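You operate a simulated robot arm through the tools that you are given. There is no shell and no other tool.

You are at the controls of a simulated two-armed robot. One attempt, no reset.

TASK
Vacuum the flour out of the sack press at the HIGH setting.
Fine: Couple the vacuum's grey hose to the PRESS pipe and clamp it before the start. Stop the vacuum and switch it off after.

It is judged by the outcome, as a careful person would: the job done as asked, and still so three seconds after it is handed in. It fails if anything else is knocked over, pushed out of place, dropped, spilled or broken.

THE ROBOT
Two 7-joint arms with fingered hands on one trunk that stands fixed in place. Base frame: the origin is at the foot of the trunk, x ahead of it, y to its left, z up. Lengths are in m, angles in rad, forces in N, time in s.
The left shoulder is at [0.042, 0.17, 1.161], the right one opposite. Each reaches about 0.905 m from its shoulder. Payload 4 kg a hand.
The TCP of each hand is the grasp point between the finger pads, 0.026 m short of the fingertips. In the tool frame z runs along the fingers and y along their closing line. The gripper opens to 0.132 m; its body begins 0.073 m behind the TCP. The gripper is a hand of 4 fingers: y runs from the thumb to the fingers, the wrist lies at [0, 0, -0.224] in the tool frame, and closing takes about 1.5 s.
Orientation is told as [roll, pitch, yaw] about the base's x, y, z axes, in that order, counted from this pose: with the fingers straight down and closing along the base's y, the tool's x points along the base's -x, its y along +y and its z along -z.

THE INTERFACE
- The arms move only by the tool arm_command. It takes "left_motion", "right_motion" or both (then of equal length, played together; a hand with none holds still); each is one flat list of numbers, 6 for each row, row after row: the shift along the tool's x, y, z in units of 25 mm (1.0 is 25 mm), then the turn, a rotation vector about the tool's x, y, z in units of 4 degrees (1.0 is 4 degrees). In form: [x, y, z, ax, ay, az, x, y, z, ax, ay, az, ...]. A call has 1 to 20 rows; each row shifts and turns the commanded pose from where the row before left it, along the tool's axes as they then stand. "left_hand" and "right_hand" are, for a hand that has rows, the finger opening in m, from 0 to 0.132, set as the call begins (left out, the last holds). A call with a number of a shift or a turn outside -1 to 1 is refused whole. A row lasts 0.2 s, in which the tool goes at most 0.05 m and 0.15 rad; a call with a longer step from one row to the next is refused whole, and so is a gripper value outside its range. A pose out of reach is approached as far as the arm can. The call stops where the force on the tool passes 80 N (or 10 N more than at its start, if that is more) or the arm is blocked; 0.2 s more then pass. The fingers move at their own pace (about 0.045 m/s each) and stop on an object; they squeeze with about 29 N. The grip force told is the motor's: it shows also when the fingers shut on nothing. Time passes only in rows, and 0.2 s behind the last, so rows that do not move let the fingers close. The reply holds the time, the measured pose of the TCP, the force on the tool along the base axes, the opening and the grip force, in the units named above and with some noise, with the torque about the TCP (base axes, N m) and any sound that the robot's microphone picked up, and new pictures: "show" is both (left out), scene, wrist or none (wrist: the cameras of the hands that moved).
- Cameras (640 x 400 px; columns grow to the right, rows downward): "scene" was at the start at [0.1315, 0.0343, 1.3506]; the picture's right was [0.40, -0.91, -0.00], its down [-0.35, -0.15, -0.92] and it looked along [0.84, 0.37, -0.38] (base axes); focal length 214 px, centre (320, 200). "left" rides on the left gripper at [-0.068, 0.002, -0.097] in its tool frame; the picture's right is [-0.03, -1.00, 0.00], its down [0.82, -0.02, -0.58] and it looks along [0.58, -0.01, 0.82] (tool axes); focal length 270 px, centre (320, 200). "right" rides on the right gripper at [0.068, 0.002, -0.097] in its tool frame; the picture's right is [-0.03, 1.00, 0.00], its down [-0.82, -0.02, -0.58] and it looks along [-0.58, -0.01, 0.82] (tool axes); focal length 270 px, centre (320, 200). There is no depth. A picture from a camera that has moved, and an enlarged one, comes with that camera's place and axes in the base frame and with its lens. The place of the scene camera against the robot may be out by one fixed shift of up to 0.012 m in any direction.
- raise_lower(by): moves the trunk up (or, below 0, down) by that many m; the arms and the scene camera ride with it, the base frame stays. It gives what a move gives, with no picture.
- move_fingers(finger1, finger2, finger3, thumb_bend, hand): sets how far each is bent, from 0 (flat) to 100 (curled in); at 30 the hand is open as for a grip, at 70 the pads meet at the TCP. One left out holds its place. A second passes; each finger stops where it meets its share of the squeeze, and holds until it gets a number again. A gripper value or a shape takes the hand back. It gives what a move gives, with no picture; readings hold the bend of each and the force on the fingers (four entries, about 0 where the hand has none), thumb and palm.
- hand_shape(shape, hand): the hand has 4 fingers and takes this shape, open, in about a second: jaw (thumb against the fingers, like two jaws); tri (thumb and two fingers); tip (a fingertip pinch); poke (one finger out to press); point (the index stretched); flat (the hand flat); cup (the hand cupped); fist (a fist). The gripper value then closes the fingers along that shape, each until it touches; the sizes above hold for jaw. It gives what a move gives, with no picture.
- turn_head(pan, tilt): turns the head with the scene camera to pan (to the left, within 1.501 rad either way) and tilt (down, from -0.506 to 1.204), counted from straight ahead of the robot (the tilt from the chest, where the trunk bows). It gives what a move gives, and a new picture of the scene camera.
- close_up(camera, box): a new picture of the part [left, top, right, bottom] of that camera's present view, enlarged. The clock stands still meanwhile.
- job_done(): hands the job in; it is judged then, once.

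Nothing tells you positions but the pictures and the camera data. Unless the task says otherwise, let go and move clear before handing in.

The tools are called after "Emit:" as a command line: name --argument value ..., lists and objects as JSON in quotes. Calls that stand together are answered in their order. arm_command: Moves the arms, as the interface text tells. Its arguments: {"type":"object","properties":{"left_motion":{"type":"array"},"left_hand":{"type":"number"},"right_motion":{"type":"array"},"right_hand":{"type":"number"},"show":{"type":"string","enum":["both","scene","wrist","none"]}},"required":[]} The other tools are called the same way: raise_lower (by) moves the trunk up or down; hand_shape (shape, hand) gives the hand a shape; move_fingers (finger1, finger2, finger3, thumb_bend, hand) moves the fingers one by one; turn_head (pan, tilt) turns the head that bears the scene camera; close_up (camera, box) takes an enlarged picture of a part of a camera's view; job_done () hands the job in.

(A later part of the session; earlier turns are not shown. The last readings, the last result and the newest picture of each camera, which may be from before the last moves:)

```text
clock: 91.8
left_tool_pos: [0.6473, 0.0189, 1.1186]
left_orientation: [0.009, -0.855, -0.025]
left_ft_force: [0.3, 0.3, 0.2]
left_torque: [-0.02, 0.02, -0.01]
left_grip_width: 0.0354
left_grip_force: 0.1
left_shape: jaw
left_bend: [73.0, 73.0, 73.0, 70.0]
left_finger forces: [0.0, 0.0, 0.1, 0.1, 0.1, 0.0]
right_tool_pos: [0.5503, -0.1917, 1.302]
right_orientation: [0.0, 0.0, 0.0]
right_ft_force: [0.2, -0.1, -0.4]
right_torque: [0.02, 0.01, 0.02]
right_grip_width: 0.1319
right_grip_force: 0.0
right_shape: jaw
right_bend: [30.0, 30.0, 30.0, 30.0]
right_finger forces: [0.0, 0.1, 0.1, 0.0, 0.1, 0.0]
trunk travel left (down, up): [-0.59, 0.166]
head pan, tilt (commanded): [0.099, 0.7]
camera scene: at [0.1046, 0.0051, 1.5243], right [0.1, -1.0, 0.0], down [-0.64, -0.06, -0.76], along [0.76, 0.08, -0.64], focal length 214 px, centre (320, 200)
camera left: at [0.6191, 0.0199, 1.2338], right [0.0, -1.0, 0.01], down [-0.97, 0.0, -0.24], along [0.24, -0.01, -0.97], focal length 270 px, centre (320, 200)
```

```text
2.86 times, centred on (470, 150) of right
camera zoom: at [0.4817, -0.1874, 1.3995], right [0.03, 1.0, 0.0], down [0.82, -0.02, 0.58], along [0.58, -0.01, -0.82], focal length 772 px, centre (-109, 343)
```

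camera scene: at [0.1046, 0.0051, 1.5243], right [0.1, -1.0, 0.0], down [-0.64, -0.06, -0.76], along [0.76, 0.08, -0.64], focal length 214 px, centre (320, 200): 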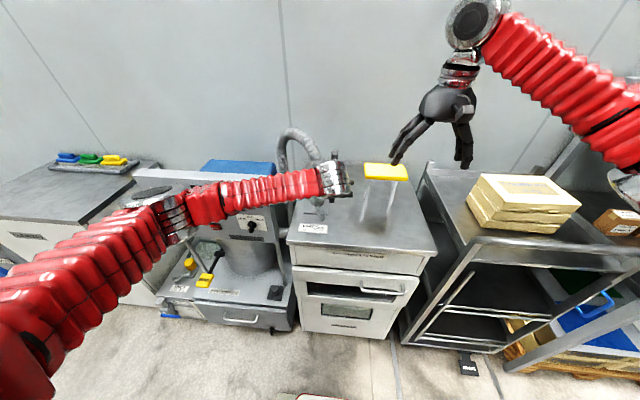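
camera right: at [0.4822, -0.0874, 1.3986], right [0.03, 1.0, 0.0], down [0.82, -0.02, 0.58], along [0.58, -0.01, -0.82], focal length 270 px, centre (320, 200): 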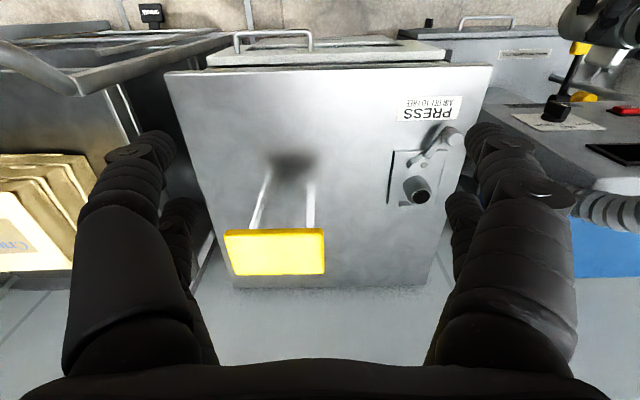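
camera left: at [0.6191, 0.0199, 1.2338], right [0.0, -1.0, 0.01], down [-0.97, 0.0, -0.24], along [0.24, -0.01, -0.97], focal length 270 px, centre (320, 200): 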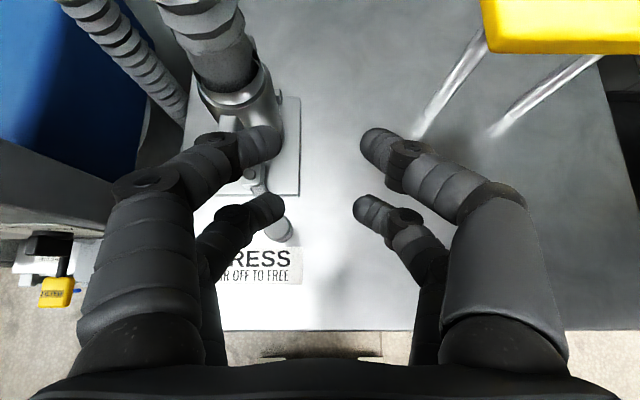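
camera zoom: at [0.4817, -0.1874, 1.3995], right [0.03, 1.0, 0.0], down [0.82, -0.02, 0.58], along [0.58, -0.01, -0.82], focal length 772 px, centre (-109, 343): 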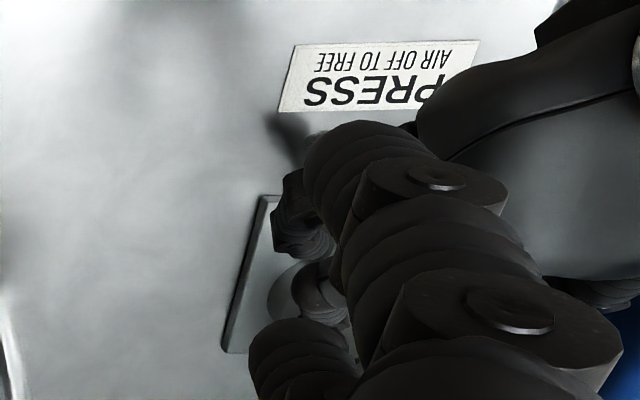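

The lever's nose is against the cuff and it stayed there. I'll withdraw the left hand from the press, then check the clamp from the head camera before going to the panel.

Emit:
arm_command --left_motion '[0.505, 0, -0.886, 0, 0, 0, 0.505, 0, -0.886, 0, 0, 0, 0.505, 0, -0.886, 0, 0, 0, 0.505, 0, -0.886, 0, 0, 0, 0.505, 0, -0.886, 0, 0, 0, 0.505, 0, -0.886, 0, 0, 0]' --show "none"

Emit:
arm_command --left_motion '[0.15, 1, 0.02, 0, 0, 0, 0.15, 1, 0.02, 0, 0, 0, 0.15, 1, 0.02, 0, 0, 0, 0.15, 1, 0.02, 0, 0, 0, 0.15, 1, 0.02, 0, 0, 0, 0.15, 1, 0.02, 0, 0, 0, 0.15, 1, 0.02, 0, 0, 0, 0.15, 1, 0.02, 0, 0, 0, 0.15, 1, 0.02, 0, 0, 0, 0.15, 1, 0.02, 0, 0, 0, 0.15, 1, 0.02, 0, 0, 0, 0.15, 1, 0.02, 0, 0, 0, 0.15, 1, 0.02, 0, 0, 0, 0.15, 1, 0.02, 0, 0, 0]' --show "both"

Emit:
close_up --camera "scene" --box '[270, 160, 350, 240]'

Emit:
close_up --camera "right" --box '[420, 80, 560, 220]'

```text
clock: 93.2
left_tool_pos: [0.4975, 0.022, 1.1488]
left_orientation: [0.012, -0.855, -0.027]
left_ft_force: [0.5, 0.2, -1.0]
left_torque: [0.01, -0.02, 0.05]
left_grip_width: 0.0354
left_grip_force: 0.2
left_shape: jaw
left_bend: [73.0, 73.0, 73.0, 70.0]
left_finger forces: [0.0, 0.0, 0.1, 0.0, 0.1, 0.1]
right_tool_pos: [0.5489, -0.1898, 1.3029]
right_orientation: [0.0, -0.001, 0.0]
right_ft_force: [0.5, 0.5, -0.8]
right_torque: [-0.02, -0.02, 0.0]
right_grip_width: 0.132
right_grip_force: 0.1
right_shape: jaw
right_bend: [30.0, 30.0, 30.0, 30.0]
right_finger forces: [0.0, 0.0, 0.0, 0.0, 0.0, 0.1]
trunk travel left (down, up): [-0.59, 0.166]
head pan, tilt (commanded): [0.099, 0.7]
```

```text
clock: 96.2
left_tool_pos: [0.4743, 0.372, 1.1052]
left_orientation: [0.01, -0.854, -0.025]
left_ft_force: [0.0, 0.0, 0.5]
left_torque: [0.01, 0.01, -0.01]
left_grip_width: 0.0352
left_grip_force: 0.1
left_shape: jaw
left_bend: [73.0, 73.0, 73.0, 70.0]
left_finger forces: [0.0, 0.0, 0.0, 0.0, 0.0, 0.0]
right_tool_pos: [0.5495, -0.1902, 1.3025]
right_orientation: [0.0, 0.0, 0.001]
right_ft_force: [0.1, 0.0, 0.0]
right_torque: [-0.05, 0.0, 0.01]
right_grip_width: 0.1317
right_grip_force: 0.1
right_shape: jaw
right_bend: [30.0, 30.0, 30.0, 30.0]
right_finger forces: [0.1, 0.0, 0.1, 0.0, 0.0, 0.0]
trunk travel left (down, up): [-0.59, 0.166]
head pan, tilt (commanded): [0.099, 0.7]
camera scene: at [0.104, 0.0055, 1.5244], right [0.1, -1.0, 0.0], down [-0.64, -0.06, -0.76], along [0.76, 0.08, -0.64], focal length 214 px, centre (320, 200)
camera left: at [0.4456, 0.3735, 1.2206], right [0.0, -1.0, 0.01], down [-0.97, 0.0, -0.24], along [0.24, -0.01, -0.97], focal length 270 px, centre (320, 200)
```

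scene: 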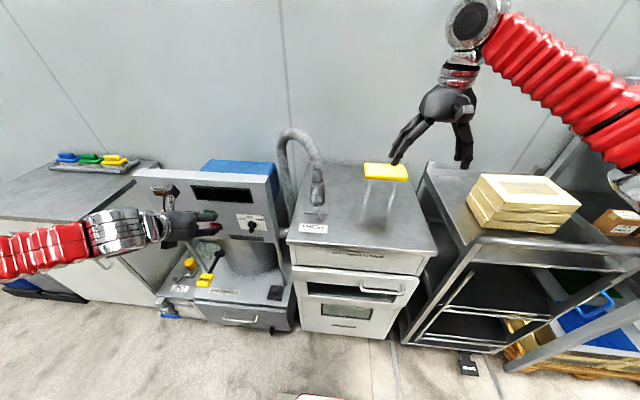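
left: 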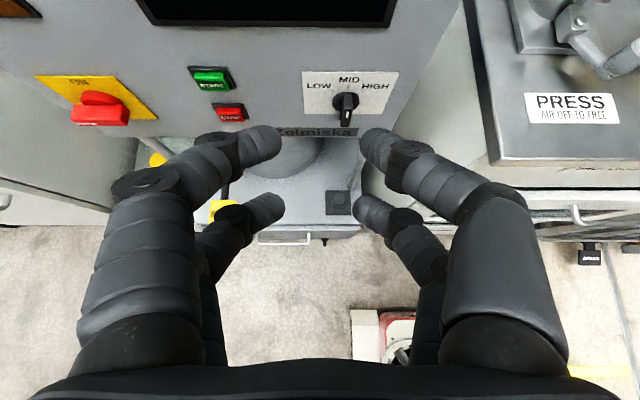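

```text
5.00 times, centred on (310, 200) of scene
camera zoom: at [0.104, 0.0055, 1.5244], right [0.1, -1.0, 0.0], down [-0.64, -0.06, -0.76], along [0.76, 0.08, -0.64], focal length 1072 px, centre (370, 200)
```

zoom: 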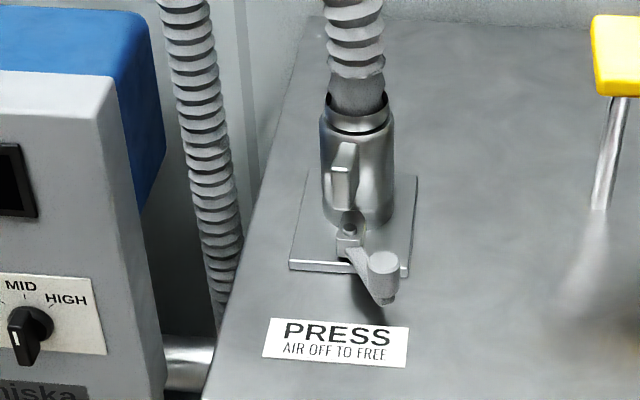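

```text
2.86 times, centred on (490, 150) of right
camera zoom: at [0.4812, -0.187, 1.3997], right [0.03, 1.0, 0.0], down [0.82, -0.02, 0.58], along [0.58, -0.01, -0.82], focal length 772 px, centre (-166, 343)
```

zoom: 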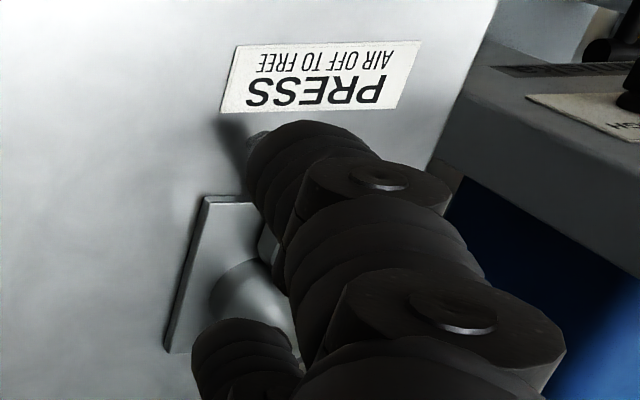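

The lever now points front-right with its nose at the cuff. I'll bring the right-hand camera over for a top view of the clamp.

Emit:
arm_command --right_motion '[0, 1, 0, 0, 0, 0, 0, 1, 0, 0, 0, 0, 0, 1, 0, 0, 0, 0, 0, 1, 0, 0, 0, 0, 0, 1, 0, 0, 0, 0, 0, 1, 0, 0, 0, 0, 0, 1, 0, 0, 0, 0, 0, 1, 0, 0, 0, 0]' --show "wrist"

Emit:
close_up --camera "right" --box '[330, 90, 430, 210]'

```text
clock: 98.0
left_tool_pos: [0.4735, 0.3728, 1.1047]
left_orientation: [0.009, -0.855, -0.024]
left_ft_force: [-0.2, 0.2, 0.0]
left_torque: [-0.02, 0.02, -0.01]
left_grip_width: 0.035
left_grip_force: 0.0
left_shape: jaw
left_bend: [73.0, 73.0, 73.0, 70.0]
left_finger forces: [0.0, 0.0, 0.0, 0.0, 0.0, 0.0]
right_tool_pos: [0.5503, 0.0104, 1.2998]
right_orientation: [0.0, 0.003, 0.001]
right_ft_force: [0.5, 0.5, -0.3]
right_torque: [0.01, -0.02, 0.0]
right_grip_width: 0.1321
right_grip_force: 0.0
right_shape: jaw
right_bend: [30.0, 30.0, 30.0, 30.0]
right_finger forces: [0.1, 0.0, 0.0, 0.0, 0.0, 0.1]
trunk travel left (down, up): [-0.59, 0.166]
head pan, tilt (commanded): [0.099, 0.7]
camera right: at [0.481, 0.0132, 1.3986], right [0.03, 1.0, 0.0], down [0.82, -0.02, 0.58], along [0.58, -0.02, -0.82], focal length 270 px, centre (320, 200)
```

right: 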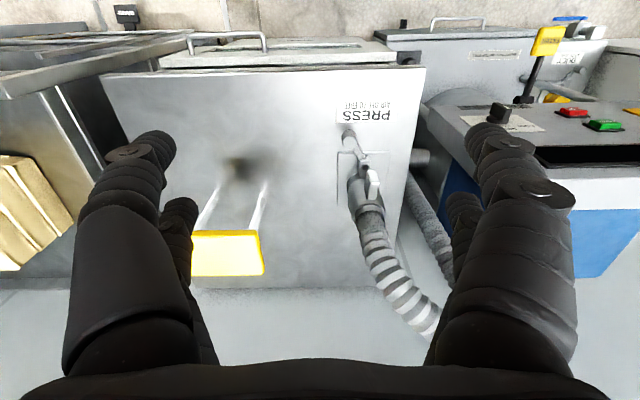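

```text
3.33 times, centred on (380, 150) of right
camera zoom: at [0.481, 0.0132, 1.3986], right [0.03, 1.0, 0.0], down [0.82, -0.02, 0.58], along [0.58, -0.02, -0.82], focal length 901 px, centre (120, 367)
```

zoom: 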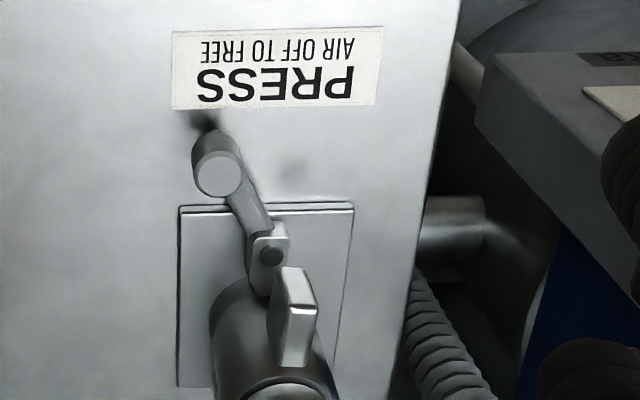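

The clamp nose points at the cuff and the lever is through its swing, so the hose is coupled and clamped. Now the panel: I retract the right hand, lower the trunk, and look at the controls closely.

Emit:
arm_command --right_motion '[1, -0.6, 0, 0, 0, 0, 1, -0.6, 0, 0, 0, 0, 1, -0.6, 0, 0, 0, 0, 1, -0.6, 0, 0, 0, 0, 1, -0.6, 0, 0, 0, 0, 1, -0.6, 0, 0, 0, 0]' --show "none"

Emit:
close_up --camera "left" --box '[20, 50, 220, 170]'

Emit:
close_up --camera "left" --box '[270, 50, 430, 150]'

Emit:
close_up --camera "scene" --box '[130, 160, 290, 260]'

```text
clock: 99.4
left_tool_pos: [0.4736, 0.3713, 1.1062]
left_orientation: [0.01, -0.855, -0.026]
left_ft_force: [-0.3, -0.6, -0.2]
left_torque: [0.0, 0.0, 0.0]
left_grip_width: 0.0354
left_grip_force: 0.1
left_shape: jaw
left_bend: [73.0, 73.0, 73.0, 70.0]
left_finger forces: [0.0, 0.0, 0.0, 0.0, 0.0, 0.0]
right_tool_pos: [0.3972, -0.0809, 1.3007]
right_orientation: [0.001, 0.001, 0.002]
right_ft_force: [-0.6, 0.2, 0.4]
right_torque: [0.02, 0.0, 0.05]
right_grip_width: 0.1322
right_grip_force: 0.1
right_shape: jaw
right_bend: [30.0, 30.0, 30.0, 30.0]
right_finger forces: [0.0, 0.1, 0.0, 0.0, 0.0, 0.0]
trunk travel left (down, up): [-0.59, 0.166]
head pan, tilt (commanded): [0.099, 0.7]
```

```text
3.20 times, centred on (120, 110) of left
camera zoom: at [0.4453, 0.3726, 1.221], right [0.0, -1.0, 0.01], down [-0.97, 0.0, -0.24], along [0.24, -0.01, -0.97], focal length 865 px, centre (960, 488)
```

zoom: 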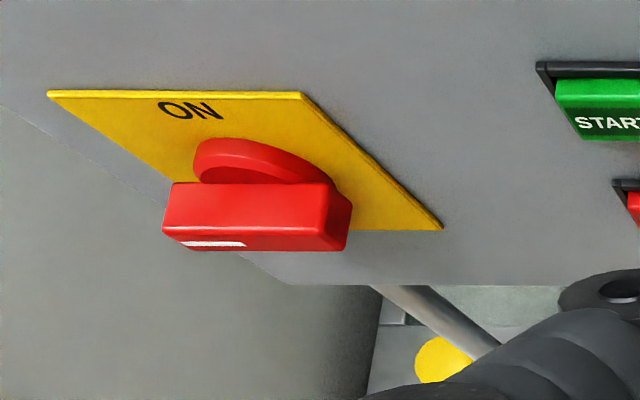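

```text
4.00 times, centred on (350, 100) of left
camera zoom: at [0.4453, 0.3726, 1.221], right [0.0, -1.0, 0.01], down [-0.97, 0.0, -0.24], along [0.24, -0.01, -0.97], focal length 1081 px, centre (200, 600)
```

zoom: 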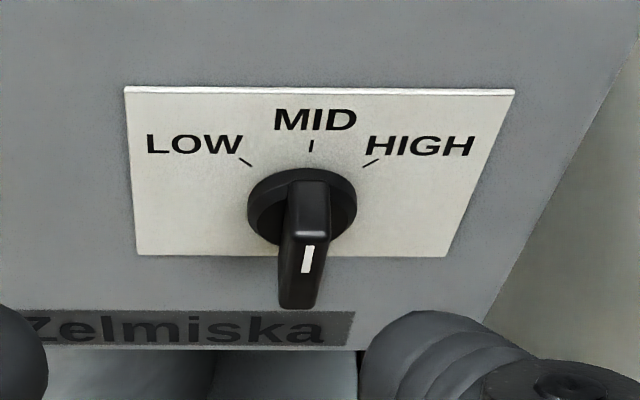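

```text
4.00 times, centred on (210, 210) of scene
camera zoom: at [0.1037, 0.0045, 1.5244], right [0.1, -1.0, 0.0], down [-0.64, -0.06, -0.76], along [0.76, 0.08, -0.64], focal length 858 px, centre (760, 160)
```

zoom: 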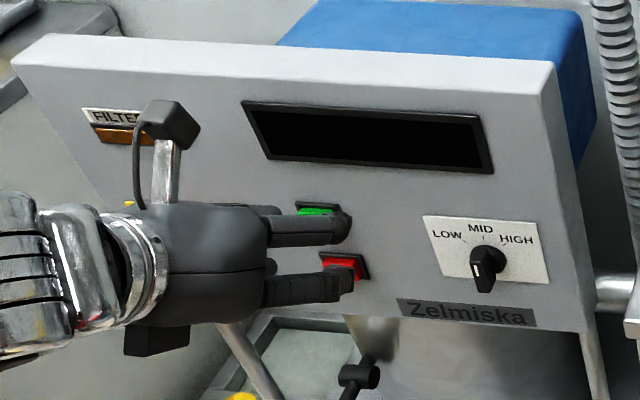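

The dial's white mark shows it at MID, and the red switch's mark points left (off), with ON at the top. I'll lower the trunk for a comfortable reach to the panel.

Emit:
raise_lower --by -0.3

Emit:
turn_head --pan 0.5 --tilt 0.45

```text
clock: 102.4
left_tool_pos: [0.4739, 0.372, 0.806]
left_orientation: [0.011, -0.855, -0.025]
left_ft_force: [0.2, 0.5, 0.1]
left_torque: [0.01, -0.01, 0.01]
left_grip_width: 0.0352
left_grip_force: 0.0
left_shape: jaw
left_bend: [73.0, 73.0, 73.0, 70.0]
left_finger forces: [0.0, 0.0, 0.0, 0.0, 0.0, 0.0]
right_tool_pos: [0.3988, -0.0812, 1.0022]
right_orientation: [-0.001, 0.0, 0.0]
right_ft_force: [0.4, 0.5, -0.4]
right_torque: [-0.02, 0.0, 0.01]
right_grip_width: 0.1318
right_grip_force: 0.1
right_shape: jaw
right_bend: [30.0, 30.0, 30.0, 30.0]
right_finger forces: [0.0, 0.0, 0.0, 0.0, 0.2, 0.0]
trunk travel left (down, up): [-0.29, 0.466]
head pan, tilt (commanded): [0.099, 0.7]
```

```text
clock: 103.3
left_tool_pos: [0.4739, 0.371, 0.8045]
left_orientation: [0.009, -0.856, -0.025]
left_ft_force: [0.1, 0.3, 0.2]
left_torque: [0.0, 0.0, 0.02]
left_grip_width: 0.0353
left_grip_force: 0.1
left_shape: jaw
left_bend: [73.0, 73.0, 73.0, 70.0]
left_finger forces: [0.0, 0.1, 0.0, 0.1, 0.0, 0.1]
right_tool_pos: [0.3994, -0.0808, 1.002]
right_orientation: [0.0, 0.003, 0.001]
right_ft_force: [0.7, -0.3, -0.4]
right_torque: [0.02, -0.01, -0.01]
right_grip_width: 0.1319
right_grip_force: 0.0
right_shape: jaw
right_bend: [30.0, 30.0, 30.0, 30.0]
right_finger forces: [0.1, 0.0, 0.1, 0.0, 0.1, 0.0]
trunk travel left (down, up): [-0.29, 0.466]
head pan, tilt (commanded): [0.499, 0.45]
camera scene: at [0.1575, 0.0407, 1.2435], right [0.48, -0.88, 0.0], down [-0.38, -0.21, -0.9], along [0.79, 0.43, -0.44], focal length 214 px, centre (320, 200)
```

scene: 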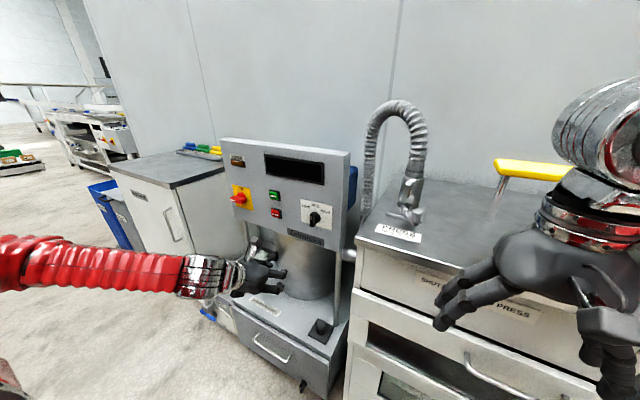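

Emit:
arm_command --left_motion '[-0.559, 0.316, -0.241, 0, -1, 0, -0.574, 0.316, -0.202, 0, -1, 0, -0.587, 0.316, -0.162, 0, -1, 0, -0.597, 0.316, -0.12, 0, -1, 0, -0.603, 0.316, -0.078, 0, -1, 0, -0.608, 0.316, -0.036, 0, -1, 0, -0.608, 0.316, 0.007, 0, -1, 0, -0.606, 0.316, 0.048, 0, -1, 0, -0.602, 0.316, 0.092, 0, -1, 0, -0.594, 0.316, 0.133, 0, -1, 0]' --show "both"

```text
clock: 105.5
left_tool_pos: [0.5122, 0.4633, 0.9338]
left_orientation: [0.373, -1.443, -0.359]
left_ft_force: [-0.4, 0.3, 0.0]
left_torque: [-0.02, -0.04, 0.0]
left_grip_width: 0.0352
left_grip_force: 0.0
left_shape: jaw
left_bend: [73.0, 73.0, 73.0, 70.0]
left_finger forces: [0.0, 0.1, 0.0, 0.1, 0.1, 0.0]
left hand out of reach, approached as far as the arm can: row 2, 3, 4, 10
right_tool_pos: [0.3994, -0.0815, 1.0018]
right_orientation: [0.001, 0.004, -0.001]
right_ft_force: [0.2, 0.1, -0.6]
right_torque: [0.03, -0.03, 0.0]
right_grip_width: 0.1319
right_grip_force: 0.0
right_shape: jaw
right_bend: [30.0, 30.0, 30.0, 30.0]
right_finger forces: [0.1, 0.0, 0.0, 0.1, 0.0, 0.0]
trunk travel left (down, up): [-0.29, 0.466]
head pan, tilt (commanded): [0.499, 0.45]
camera scene: at [0.1576, 0.0408, 1.2435], right [0.48, -0.88, 0.0], down [-0.38, -0.21, -0.9], along [0.79, 0.43, -0.44], focal length 214 px, centre (320, 200)
camera left: at [0.425, 0.459, 1.0128], right [0.01, -1.0, -0.02], down [-0.67, 0.01, -0.74], along [0.74, 0.03, -0.67], focal length 270 px, centre (320, 200)
```

scene: 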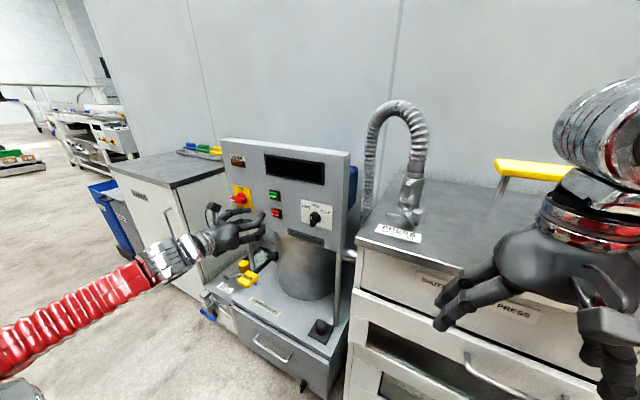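
left: 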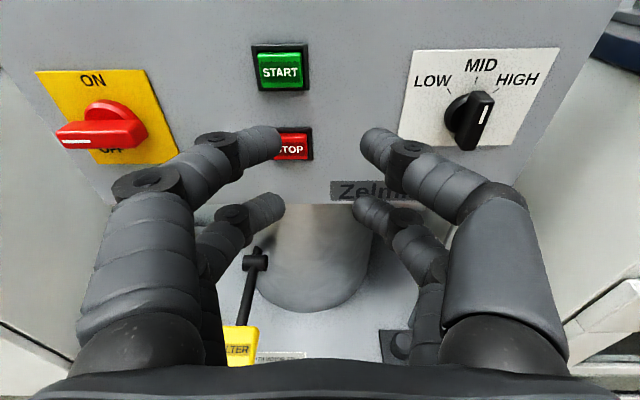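

Emit:
close_up --camera "left" --box '[20, 50, 200, 180]'

Emit:
close_up --camera "left" --box '[380, 30, 580, 170]'

Emit:
close_up --camera "scene" --box '[210, 130, 360, 260]'

```text
3.08 times, centred on (110, 115) of left
camera zoom: at [0.425, 0.459, 1.0128], right [0.01, -1.0, -0.02], down [-0.67, 0.01, -0.74], along [0.74, 0.03, -0.67], focal length 832 px, centre (966, 462)
```

zoom: 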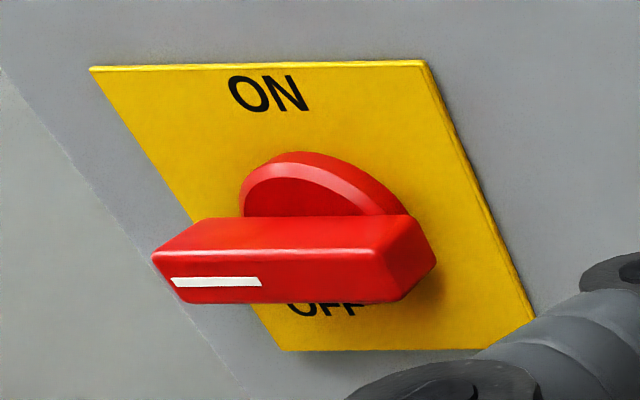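

```text
2.86 times, centred on (480, 100) of left
camera zoom: at [0.425, 0.459, 1.0128], right [0.01, -1.0, -0.02], down [-0.67, 0.01, -0.74], along [0.74, 0.03, -0.67], focal length 772 px, centre (-137, 486)
```

zoom: 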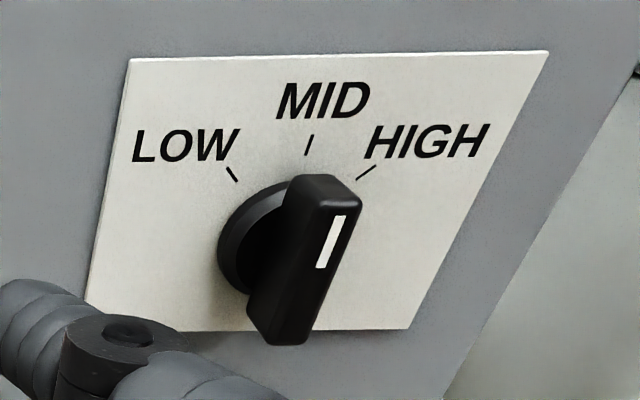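

```text
3.08 times, centred on (285, 195) of scene
camera zoom: at [0.1576, 0.0408, 1.2435], right [0.48, -0.88, 0.0], down [-0.38, -0.21, -0.9], along [0.79, 0.43, -0.44], focal length 660 px, centre (428, 215)
```

zoom: 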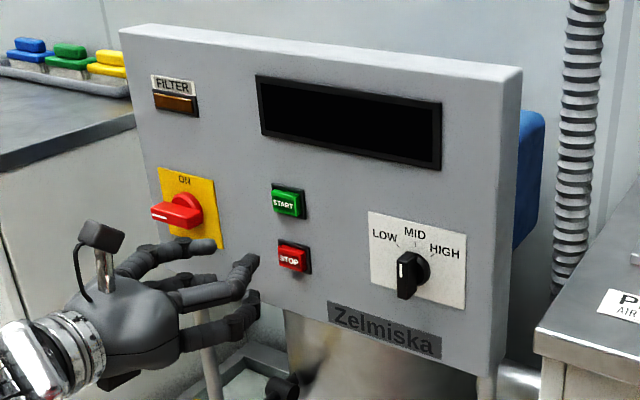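

I can see the dial bar upright at MID, with HIGH 45° clockwise; the red switch handle lies left at OFF with ON at the top. I'll raise the trunk a bit and bring the left hand, pointing forward, in front of the dial.

Emit:
raise_lower --by 0.1

Emit:
arm_command --left_motion '[0.732, -0.902, 0.4, 0, -0.283, -0.11, 0.732, -0.902, 0.4, 0, -0.283, -0.11, 0.732, -0.902, 0.4, 0, -0.283, -0.11, 0.732, -0.902, 0.4, 0, -0.283, -0.11, 0.732, -0.902, 0.4, 0, -0.283, -0.11, 0.732, -0.902, 0.4, 0, -0.283, -0.11]' --left_hand 0.065 --show "both"

```text
clock: 106.8
left_tool_pos: [0.5019, 0.4629, 1.0693]
left_orientation: [0.764, -1.504, -0.748]
left_ft_force: [0.1, 0.5, 0.1]
left_torque: [0.01, 0.01, -0.03]
left_grip_width: 0.0353
left_grip_force: 0.1
left_shape: jaw
left_bend: [73.0, 73.0, 73.0, 70.0]
left_finger forces: [0.1, 0.0, 0.0, 0.1, 0.0, 0.0]
right_tool_pos: [0.4, -0.0805, 1.1009]
right_orientation: [0.0, 0.002, 0.001]
right_ft_force: [0.6, 0.2, 0.1]
right_torque: [-0.02, -0.01, 0.03]
right_grip_width: 0.132
right_grip_force: 0.3
right_shape: jaw
right_bend: [30.0, 30.0, 30.0, 30.0]
right_finger forces: [0.1, 0.0, 0.0, 0.0, 0.0, 0.1]
trunk travel left (down, up): [-0.39, 0.366]
head pan, tilt (commanded): [0.499, 0.45]
```

```text
clock: 108.2
left_tool_pos: [0.4413, 0.4385, 1.0395]
left_orientation: [-3.133, -1.501, -3.137]
left_ft_force: [-0.9, -0.5, -0.2]
left_torque: [0.03, -0.01, -0.03]
left_grip_width: 0.0642
left_grip_force: 0.1
left_shape: jaw
left_bend: [73.0, 73.0, 73.0, 70.0]
left_finger forces: [0.0, 0.0, 0.0, 0.1, 0.1, 0.0]
left hand out of reach, approached as far as the arm can: row 1, 2, 3, 4, 5, 6
right_tool_pos: [0.3981, -0.0813, 1.1018]
right_orientation: [-0.001, 0.001, 0.0]
right_ft_force: [0.0, -0.5, 0.8]
right_torque: [-0.04, -0.02, -0.01]
right_grip_width: 0.132
right_grip_force: 0.0
right_shape: jaw
right_bend: [30.0, 30.0, 30.0, 30.0]
right_finger forces: [0.1, 0.0, 0.1, 0.0, 0.1, 0.0]
trunk travel left (down, up): [-0.39, 0.366]
head pan, tilt (commanded): [0.499, 0.45]
camera scene: at [0.127, 0.0407, 1.3453], right [0.48, -0.88, 0.0], down [-0.38, -0.21, -0.9], along [0.79, 0.43, -0.44], focal length 214 px, centre (320, 200)
camera left: at [0.3403, 0.4386, 1.1023], right [0.01, -1.0, 0.03], down [-0.52, -0.03, -0.85], along [0.85, 0.0, -0.52], focal length 270 px, centre (320, 200)
```

scene: 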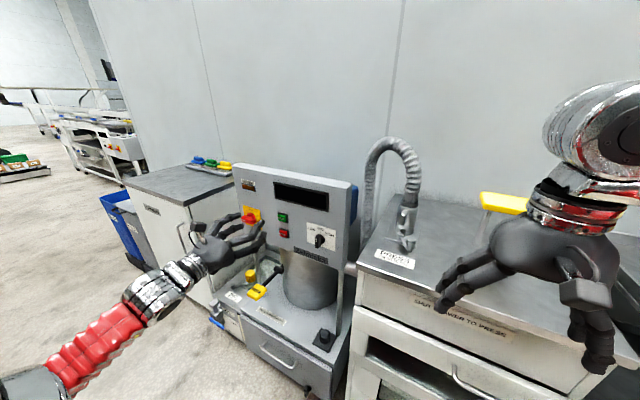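
left: 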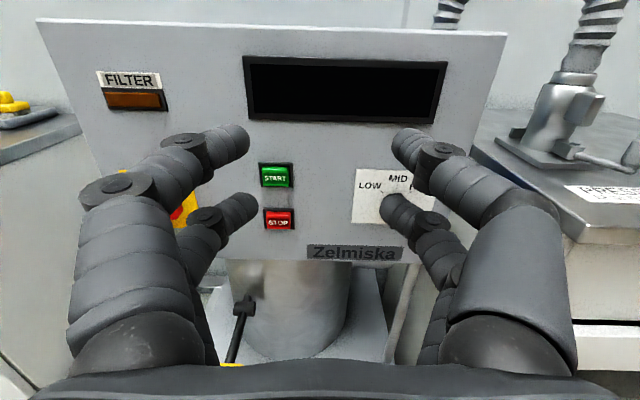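

That straight-forward orientation folds the arm too tightly here. I'll return to the comfortable orientation (yaw about -25°, pitched about 20° below horizontal) and work the controls with a fingertip instead.

Emit:
arm_command --left_motion '[0, 0, 0, 1, 0, 0, 0, 0, 0, 1, 0, 0, 0, 0, 0, 1, 0, 0, 0, 0, 0, 1, 0, 0, 0, 0, 0, 1, 0, 0, 0, 0, 0, 1, 0, 0, 0, 0, 0, 0, 1, 0, 0, 0, 0, 0, 1, 0, 0, 0, 0, 0, 1, 0, 0, 0, 0, 0, 1, 0, 0, 0, 0, 0, 1, 0, 0, 0, 0, 0, 1, 0]' --show "none"

Emit:
hand_shape --shape "poke" --hand "left"

Emit:
close_up --camera "left" --box '[0, 0, 640, 400]'

Emit:
close_up --camera "scene" --box '[100, 140, 360, 320]'

```text
clock: 110.8
left_tool_pos: [0.4421, 0.4378, 1.0411]
left_orientation: [0.081, -1.215, -0.48]
left_ft_force: [0.0, -0.5, 0.3]
left_torque: [0.01, 0.01, 0.01]
left_grip_width: 0.0644
left_grip_force: 0.1
left_shape: jaw
left_bend: [73.0, 73.0, 73.0, 70.0]
left_finger forces: [0.0, 0.0, 0.0, 0.0, 0.0, 0.1]
right_tool_pos: [0.3987, -0.0807, 1.1019]
right_orientation: [0.0, 0.002, 0.0]
right_ft_force: [0.7, 0.4, 0.1]
right_torque: [-0.02, 0.02, 0.01]
right_grip_width: 0.132
right_grip_force: 0.1
right_shape: jaw
right_bend: [30.0, 30.0, 30.0, 30.0]
right_finger forces: [0.0, 0.0, 0.0, 0.0, 0.1, 0.0]
trunk travel left (down, up): [-0.39, 0.366]
head pan, tilt (commanded): [0.499, 0.45]
```

```text
clock: 111.7
left_tool_pos: [0.442, 0.4384, 1.0392]
left_orientation: [0.082, -1.216, -0.483]
left_ft_force: [0.7, -0.6, 0.2]
left_torque: [0.0, 0.01, -0.02]
left_grip_width: 0.0
left_grip_force: 0.1
left_shape: poke
left_bend: [100.0, 100.0, 100.0, 34.0]
left_finger forces: [0.0, 0.0, 0.0, 0.1, 0.1, 0.0]
right_tool_pos: [0.3998, -0.0814, 1.1016]
right_orientation: [-0.001, 0.0, 0.0]
right_ft_force: [0.2, 0.1, 0.2]
right_torque: [-0.01, 0.01, -0.05]
right_grip_width: 0.132
right_grip_force: 0.1
right_shape: jaw
right_bend: [30.0, 30.0, 30.0, 30.0]
right_finger forces: [0.0, 0.0, 0.1, 0.0, 0.1, 0.0]
trunk travel left (down, up): [-0.39, 0.366]
head pan, tilt (commanded): [0.499, 0.45]
```

```text
1.00 times, centred on (320, 200) of left (not enlarged: the box is as wide or as high as the picture)
camera zoom: at [0.3797, 0.463, 1.1379], right [-0.39, -0.92, 0.0], down [-0.76, 0.32, -0.57], along [0.52, -0.21, -0.82], focal length 270 px, centre (320, 200)
```

zoom: 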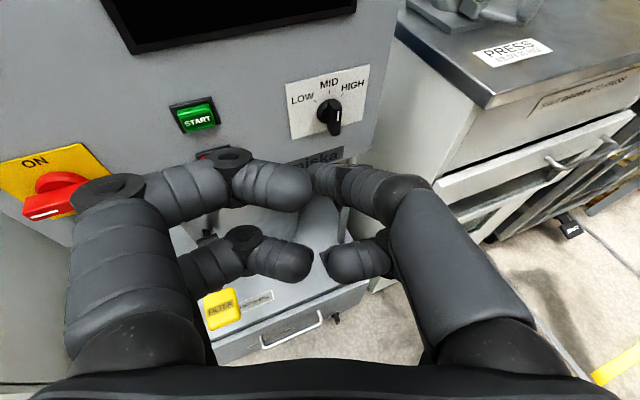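

```text
2.22 times, centred on (230, 230) of scene
camera zoom: at [0.1272, 0.0408, 1.3453], right [0.48, -0.88, 0.0], down [-0.38, -0.21, -0.9], along [0.79, 0.43, -0.44], focal length 477 px, centre (520, 133)
```

zoom: 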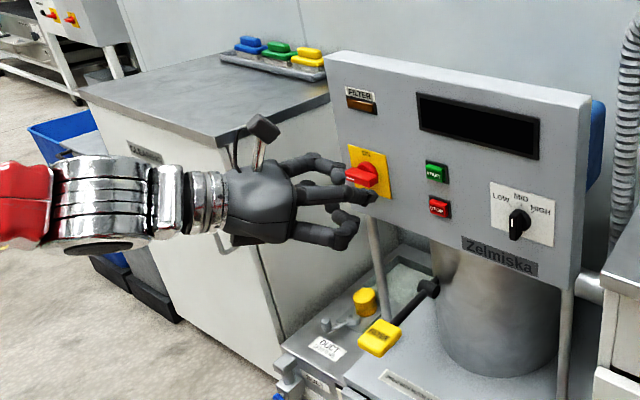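

Emit:
arm_command --left_motion '[0, 0, 0, 0, 0, 0, 0, 0, 0, 0, 0, 0, 0, 0, 0, 0, 0, 0, 0, 0, 0, 0, 0, 0]' --show "wrist"

```text
clock: 112.7
left_tool_pos: [0.4408, 0.4369, 1.0401]
left_orientation: [0.083, -1.217, -0.481]
left_ft_force: [0.0, -0.2, -0.8]
left_torque: [-0.02, -0.01, -0.02]
left_grip_width: 0.0
left_grip_force: 0.0
left_shape: poke
left_bend: [100.0, 100.0, 100.0, 34.0]
left_finger forces: [0.0, 0.0, 0.1, 0.1, 0.0, 0.0]
right_tool_pos: [0.3999, -0.0814, 1.1022]
right_orientation: [0.0, 0.001, 0.001]
right_ft_force: [0.2, -0.2, 0.6]
right_torque: [0.0, 0.0, -0.03]
right_grip_width: 0.1317
right_grip_force: 0.1
right_shape: jaw
right_bend: [30.0, 30.0, 30.0, 30.0]
right_finger forces: [0.1, 0.0, 0.1, 0.1, 0.0, 0.0]
trunk travel left (down, up): [-0.39, 0.366]
head pan, tilt (commanded): [0.499, 0.45]
camera left: at [0.3797, 0.4628, 1.138], right [-0.39, -0.92, 0.0], down [-0.76, 0.32, -0.57], along [0.52, -0.21, -0.82], focal length 270 px, centre (320, 200)
```

left: 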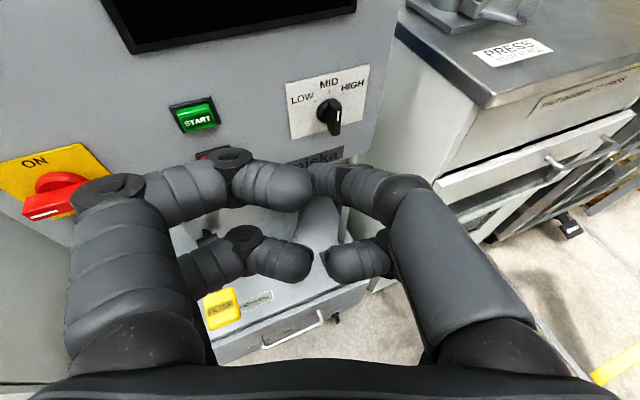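

Emit:
hand_shape --shape "point" --hand "left"

Emit:
arm_command --left_motion '[0, 0, 0, 0, 0, 0, 0, 0, 0, 0, 0, 0]' --show "wrist"

Emit:
close_up --camera "scene" --box '[100, 140, 360, 320]'

```text
clock: 113.6
left_tool_pos: [0.4416, 0.4373, 1.0399]
left_orientation: [0.082, -1.217, -0.481]
left_ft_force: [1.1, 0.1, 0.1]
left_torque: [-0.01, -0.01, 0.01]
left_grip_width: 0.0
left_grip_force: 0.0
left_shape: point
left_bend: [24.0, 99.0, 100.0, 39.0]
left_finger forces: [0.0, 0.1, 0.0, 0.0, 0.0, 0.0]
right_tool_pos: [0.3989, -0.08, 1.1021]
right_orientation: [0.001, 0.001, 0.0]
right_ft_force: [0.1, -0.2, -0.6]
right_torque: [-0.01, -0.01, -0.02]
right_grip_width: 0.1321
right_grip_force: 0.1
right_shape: jaw
right_bend: [30.0, 30.0, 30.0, 30.0]
right_finger forces: [0.1, 0.0, 0.0, 0.1, 0.1, 0.1]
trunk travel left (down, up): [-0.39, 0.366]
head pan, tilt (commanded): [0.499, 0.45]
```

```text
clock: 114.2
left_tool_pos: [0.4421, 0.4387, 1.0402]
left_orientation: [0.081, -1.215, -0.481]
left_ft_force: [-0.2, -0.9, -0.1]
left_torque: [-0.02, -0.03, -0.03]
left_grip_width: 0.0
left_grip_force: 0.0
left_shape: point
left_bend: [19.0, 99.0, 100.0, 41.0]
left_finger forces: [0.0, 0.0, 0.0, 0.0, 0.0, 0.1]
right_tool_pos: [0.3981, -0.082, 1.1014]
right_orientation: [-0.002, 0.0, 0.0]
right_ft_force: [0.2, -0.6, 1.1]
right_torque: [0.0, -0.03, -0.02]
right_grip_width: 0.1319
right_grip_force: 0.1
right_shape: jaw
right_bend: [30.0, 30.0, 30.0, 30.0]
right_finger forces: [0.0, 0.0, 0.1, 0.0, 0.0, 0.1]
trunk travel left (down, up): [-0.39, 0.366]
head pan, tilt (commanded): [0.499, 0.45]
camera left: at [0.3797, 0.4629, 1.138], right [-0.39, -0.92, 0.0], down [-0.76, 0.32, -0.57], along [0.52, -0.21, -0.82], focal length 270 px, centre (320, 200)
```

left: 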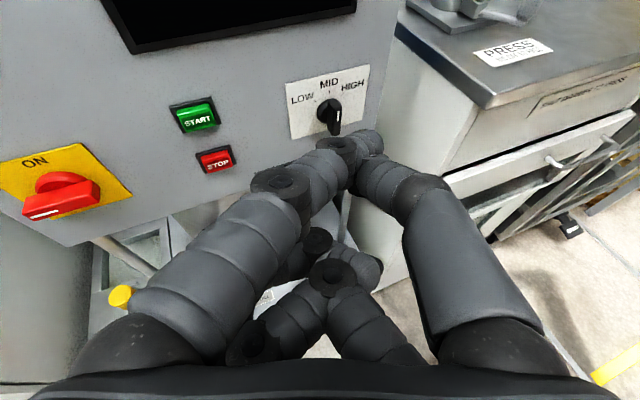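

```text
2.22 times, centred on (230, 230) of scene
camera zoom: at [0.1272, 0.0408, 1.3453], right [0.48, -0.88, 0.0], down [-0.38, -0.21, -0.9], along [0.79, 0.43, -0.44], focal length 477 px, centre (520, 133)
```

zoom: 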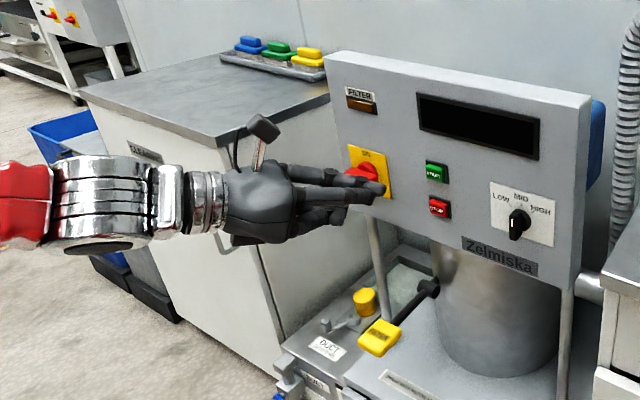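

Emit:
arm_command --left_motion '[0, 0, 0, 0, 0, 0, 0, 0, 0, 0, 0, 0, 0, 0, 0, 0, 0, 0, 0, 0, 0, 0, 0, 0]' --show "wrist"

Emit:
close_up --camera "scene" --box '[170, 180, 290, 280]'

```text
clock: 115.2
left_tool_pos: [0.4406, 0.4374, 1.0406]
left_orientation: [0.083, -1.217, -0.481]
left_ft_force: [0.3, 0.9, 0.3]
left_torque: [0.0, -0.01, -0.02]
left_grip_width: 0.0
left_grip_force: 0.1
left_shape: point
left_bend: [13.0, 99.0, 100.0, 43.0]
left_finger forces: [0.0, 0.0, 0.0, 0.0, 0.0, 0.0]
right_tool_pos: [0.3991, -0.081, 1.1013]
right_orientation: [0.001, -0.001, 0.0]
right_ft_force: [0.1, -0.1, -0.2]
right_torque: [0.0, 0.01, 0.01]
right_grip_width: 0.1318
right_grip_force: 0.0
right_shape: jaw
right_bend: [30.0, 30.0, 30.0, 30.0]
right_finger forces: [0.0, 0.0, 0.1, 0.0, 0.0, 0.0]
trunk travel left (down, up): [-0.39, 0.366]
head pan, tilt (commanded): [0.499, 0.45]
camera left: at [0.3797, 0.4629, 1.138], right [-0.39, -0.92, 0.0], down [-0.76, 0.32, -0.57], along [0.52, -0.21, -0.82], focal length 270 px, centre (320, 200)
```

left: 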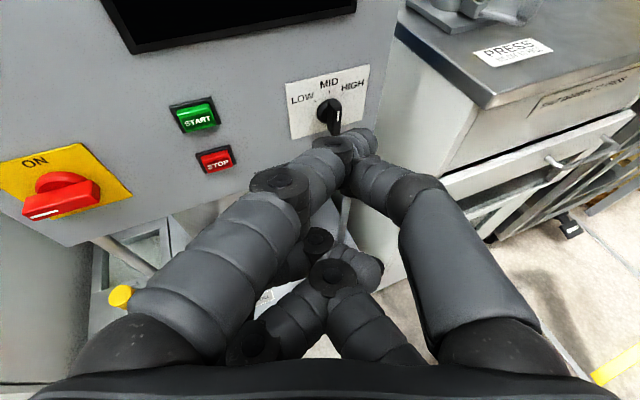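

```text
4.00 times, centred on (230, 230) of scene
camera zoom: at [0.1272, 0.0408, 1.3453], right [0.48, -0.88, 0.0], down [-0.38, -0.21, -0.9], along [0.79, 0.43, -0.44], focal length 858 px, centre (680, 80)
```

zoom: 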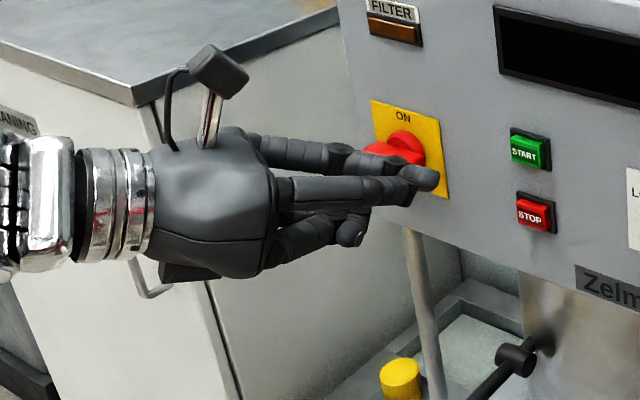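

The "point" shape crosses thumb and index awkwardly. I'll reopen the hand and set the fingers individually so only the index sticks out.

Emit:
hand_shape --shape "jaw" --hand "left"

Emit:
move_fingers --hand "left" --finger1 40 --finger2 100 --finger3 100 --thumb_bend 100

Emit:
arm_command --left_motion '[0, 0, 0, 0, 0, 0, 0, 0, 0, 0, 0, 0, 0, 0, 0, 0, 0, 0, 0, 0, 0, 0, 0, 0]' --show "wrist"

Emit:
close_up --camera "scene" --box '[170, 180, 290, 280]'

```text
clock: 116.1
left_tool_pos: [0.4413, 0.4377, 1.0407]
left_orientation: [0.081, -1.216, -0.48]
left_ft_force: [-0.6, 0.6, 0.5]
left_torque: [0.01, -0.01, 0.0]
left_grip_width: 0.1318
left_grip_force: 0.0
left_shape: jaw
left_bend: [30.0, 30.0, 30.0, 30.0]
left_finger forces: [0.0, 0.0, 0.0, 0.0, 0.0, 0.0]
right_tool_pos: [0.398, -0.0806, 1.1012]
right_orientation: [0.001, -0.001, 0.0]
right_ft_force: [-0.7, -0.1, 0.5]
right_torque: [0.03, -0.01, 0.0]
right_grip_width: 0.132
right_grip_force: 0.0
right_shape: jaw
right_bend: [30.0, 30.0, 30.0, 30.0]
right_finger forces: [0.0, 0.0, 0.0, 0.1, 0.0, 0.0]
trunk travel left (down, up): [-0.39, 0.366]
head pan, tilt (commanded): [0.499, 0.45]
```

```text
clock: 117.1
left_tool_pos: [0.4417, 0.4377, 1.0386]
left_orientation: [0.082, -1.217, -0.481]
left_ft_force: [-0.2, 0.0, -0.3]
left_torque: [0.01, 0.02, -0.01]
left_grip_width: 0.0388
left_grip_force: 0.0
left_shape: fingers
left_bend: [40.0, 75.0, 75.0, 100.0]
left_finger forces: [0.1, 0.1, 0.1, 0.1, 0.0, 0.0]
right_tool_pos: [0.3991, -0.0807, 1.1008]
right_orientation: [0.001, 0.001, -0.001]
right_ft_force: [0.5, -0.6, -0.4]
right_torque: [0.01, 0.0, 0.04]
right_grip_width: 0.1321
right_grip_force: 0.1
right_shape: jaw
right_bend: [30.0, 30.0, 30.0, 30.0]
right_finger forces: [0.0, 0.0, 0.0, 0.1, 0.0, 0.1]
trunk travel left (down, up): [-0.39, 0.366]
head pan, tilt (commanded): [0.499, 0.45]
```

```text
clock: 118.1
left_tool_pos: [0.4422, 0.4384, 1.0407]
left_orientation: [0.082, -1.215, -0.482]
left_ft_force: [-0.5, -0.4, -1.5]
left_torque: [-0.04, 0.01, 0.01]
left_grip_width: 0.0387
left_grip_force: 0.0
left_shape: fingers
left_bend: [40.0, 75.0, 75.0, 100.0]
left_finger forces: [0.0, 0.0, 0.0, 0.1, 0.0, 0.1]
right_tool_pos: [0.3984, -0.0808, 1.1018]
right_orientation: [0.0, 0.0, 0.0]
right_ft_force: [-0.5, -0.3, 0.8]
right_torque: [-0.02, 0.0, -0.02]
right_grip_width: 0.132
right_grip_force: 0.1
right_shape: jaw
right_bend: [30.0, 30.0, 30.0, 30.0]
right_finger forces: [0.1, 0.0, 0.0, 0.0, 0.0, 0.0]
trunk travel left (down, up): [-0.39, 0.366]
head pan, tilt (commanded): [0.499, 0.45]
camera left: at [0.3797, 0.4629, 1.138], right [-0.39, -0.92, 0.0], down [-0.76, 0.32, -0.57], along [0.52, -0.21, -0.82], focal length 270 px, centre (320, 200)
```

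left: 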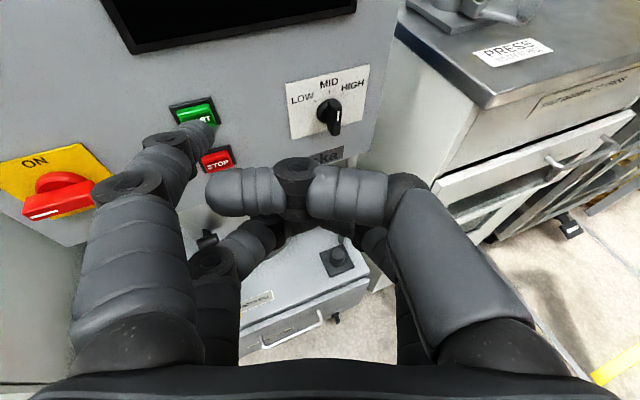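

```text
4.00 times, centred on (230, 230) of scene
camera zoom: at [0.1272, 0.0408, 1.3453], right [0.48, -0.88, 0.0], down [-0.38, -0.21, -0.9], along [0.79, 0.43, -0.44], focal length 858 px, centre (680, 80)
```

zoom: 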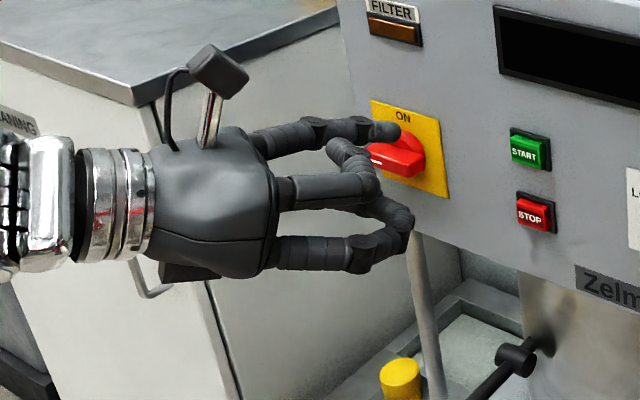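

Only the left index now protrudes; its tip is about 66 mm ahead and 40 mm left of the TCP, which matches the head camera's view. I'll lower the trunk and move toward the switch, turning the hand straight as I go.

Emit:
raise_lower --by -0.15

Emit:
arm_command --left_motion '[0.028, 0.946, 0.262, -0.9375, 0.0285, -0.3463, 0.005, 0.928, 0.323, -0.9375, 0.0285, -0.3463, -0.018, 0.904, 0.383, -0.9375, 0.0285, -0.3463, -0.04, 0.876, 0.441, -0.9375, 0.0285, -0.3463, -0.062, 0.844, 0.498, -0.9375, 0.0285, -0.3463, -0.083, 0.808, 0.552, -0.9375, 0.0285, -0.3463, -0.103, 0.768, 0.603, -0.9375, 0.0285, -0.3463]' --show "both"

```text
clock: 119.9
left_tool_pos: [0.4417, 0.438, 0.8902]
left_orientation: [0.085, -1.215, -0.482]
left_ft_force: [0.0, -0.2, 0.3]
left_torque: [-0.03, 0.0, -0.01]
left_grip_width: 0.0391
left_grip_force: 0.2
left_shape: fingers
left_bend: [40.0, 75.0, 75.0, 100.0]
left_finger forces: [0.0, 0.0, 0.1, 0.1, 0.1, 0.0]
right_tool_pos: [0.3998, -0.0802, 0.9514]
right_orientation: [-0.002, 0.0, 0.001]
right_ft_force: [-0.7, -0.1, -0.4]
right_torque: [0.02, -0.03, 0.01]
right_grip_width: 0.132
right_grip_force: 0.0
right_shape: jaw
right_bend: [30.0, 30.0, 30.0, 30.0]
right_finger forces: [0.1, 0.0, 0.0, 0.0, 0.0, 0.0]
trunk travel left (down, up): [-0.24, 0.516]
head pan, tilt (commanded): [0.499, 0.45]
```

```text
clock: 121.5
left_tool_pos: [0.5457, 0.5737, 0.8736]
left_orientation: [0.079, -1.217, 0.01]
left_ft_force: [-1.2, 0.5, -1.4]
left_torque: [0.01, -0.01, -0.01]
left_grip_width: 0.039
left_grip_force: 0.0
left_shape: fingers
left_bend: [40.0, 75.0, 75.0, 100.0]
left_finger forces: [0.0, 0.0, 0.1, 0.0, 0.1, 0.2]
right_tool_pos: [0.3988, -0.0795, 0.9513]
right_orientation: [0.001, 0.002, 0.001]
right_ft_force: [-0.8, 0.0, 0.3]
right_torque: [0.01, -0.02, 0.03]
right_grip_width: 0.1318
right_grip_force: 0.0
right_shape: jaw
right_bend: [30.0, 30.0, 30.0, 30.0]
right_finger forces: [0.1, 0.0, 0.0, 0.0, 0.0, 0.0]
trunk travel left (down, up): [-0.24, 0.516]
head pan, tilt (commanded): [0.499, 0.45]
camera scene: at [0.1773, 0.0408, 1.1918], right [0.48, -0.88, 0.0], down [-0.38, -0.21, -0.9], along [0.79, 0.43, -0.44], focal length 214 px, centre (320, 200)
camera left: at [0.4787, 0.5666, 0.9721], right [0.09, -1.0, 0.0], down [-0.82, -0.08, -0.57], along [0.56, 0.06, -0.82], focal length 270 px, centre (320, 200)
```

scene: 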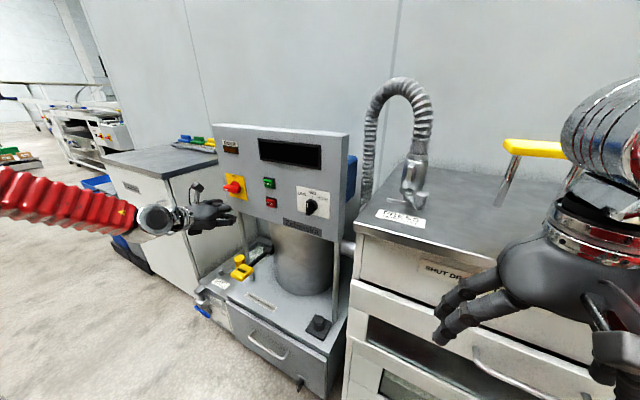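
left: 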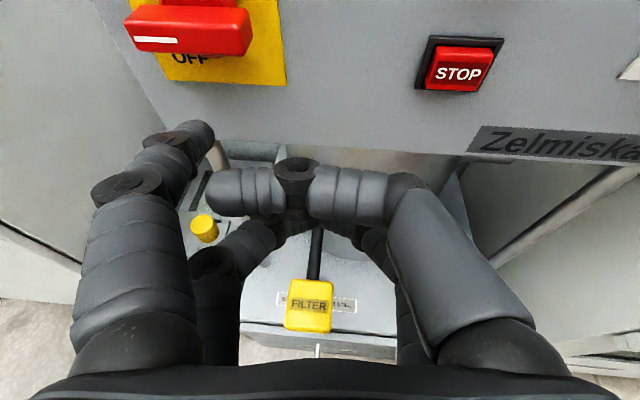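

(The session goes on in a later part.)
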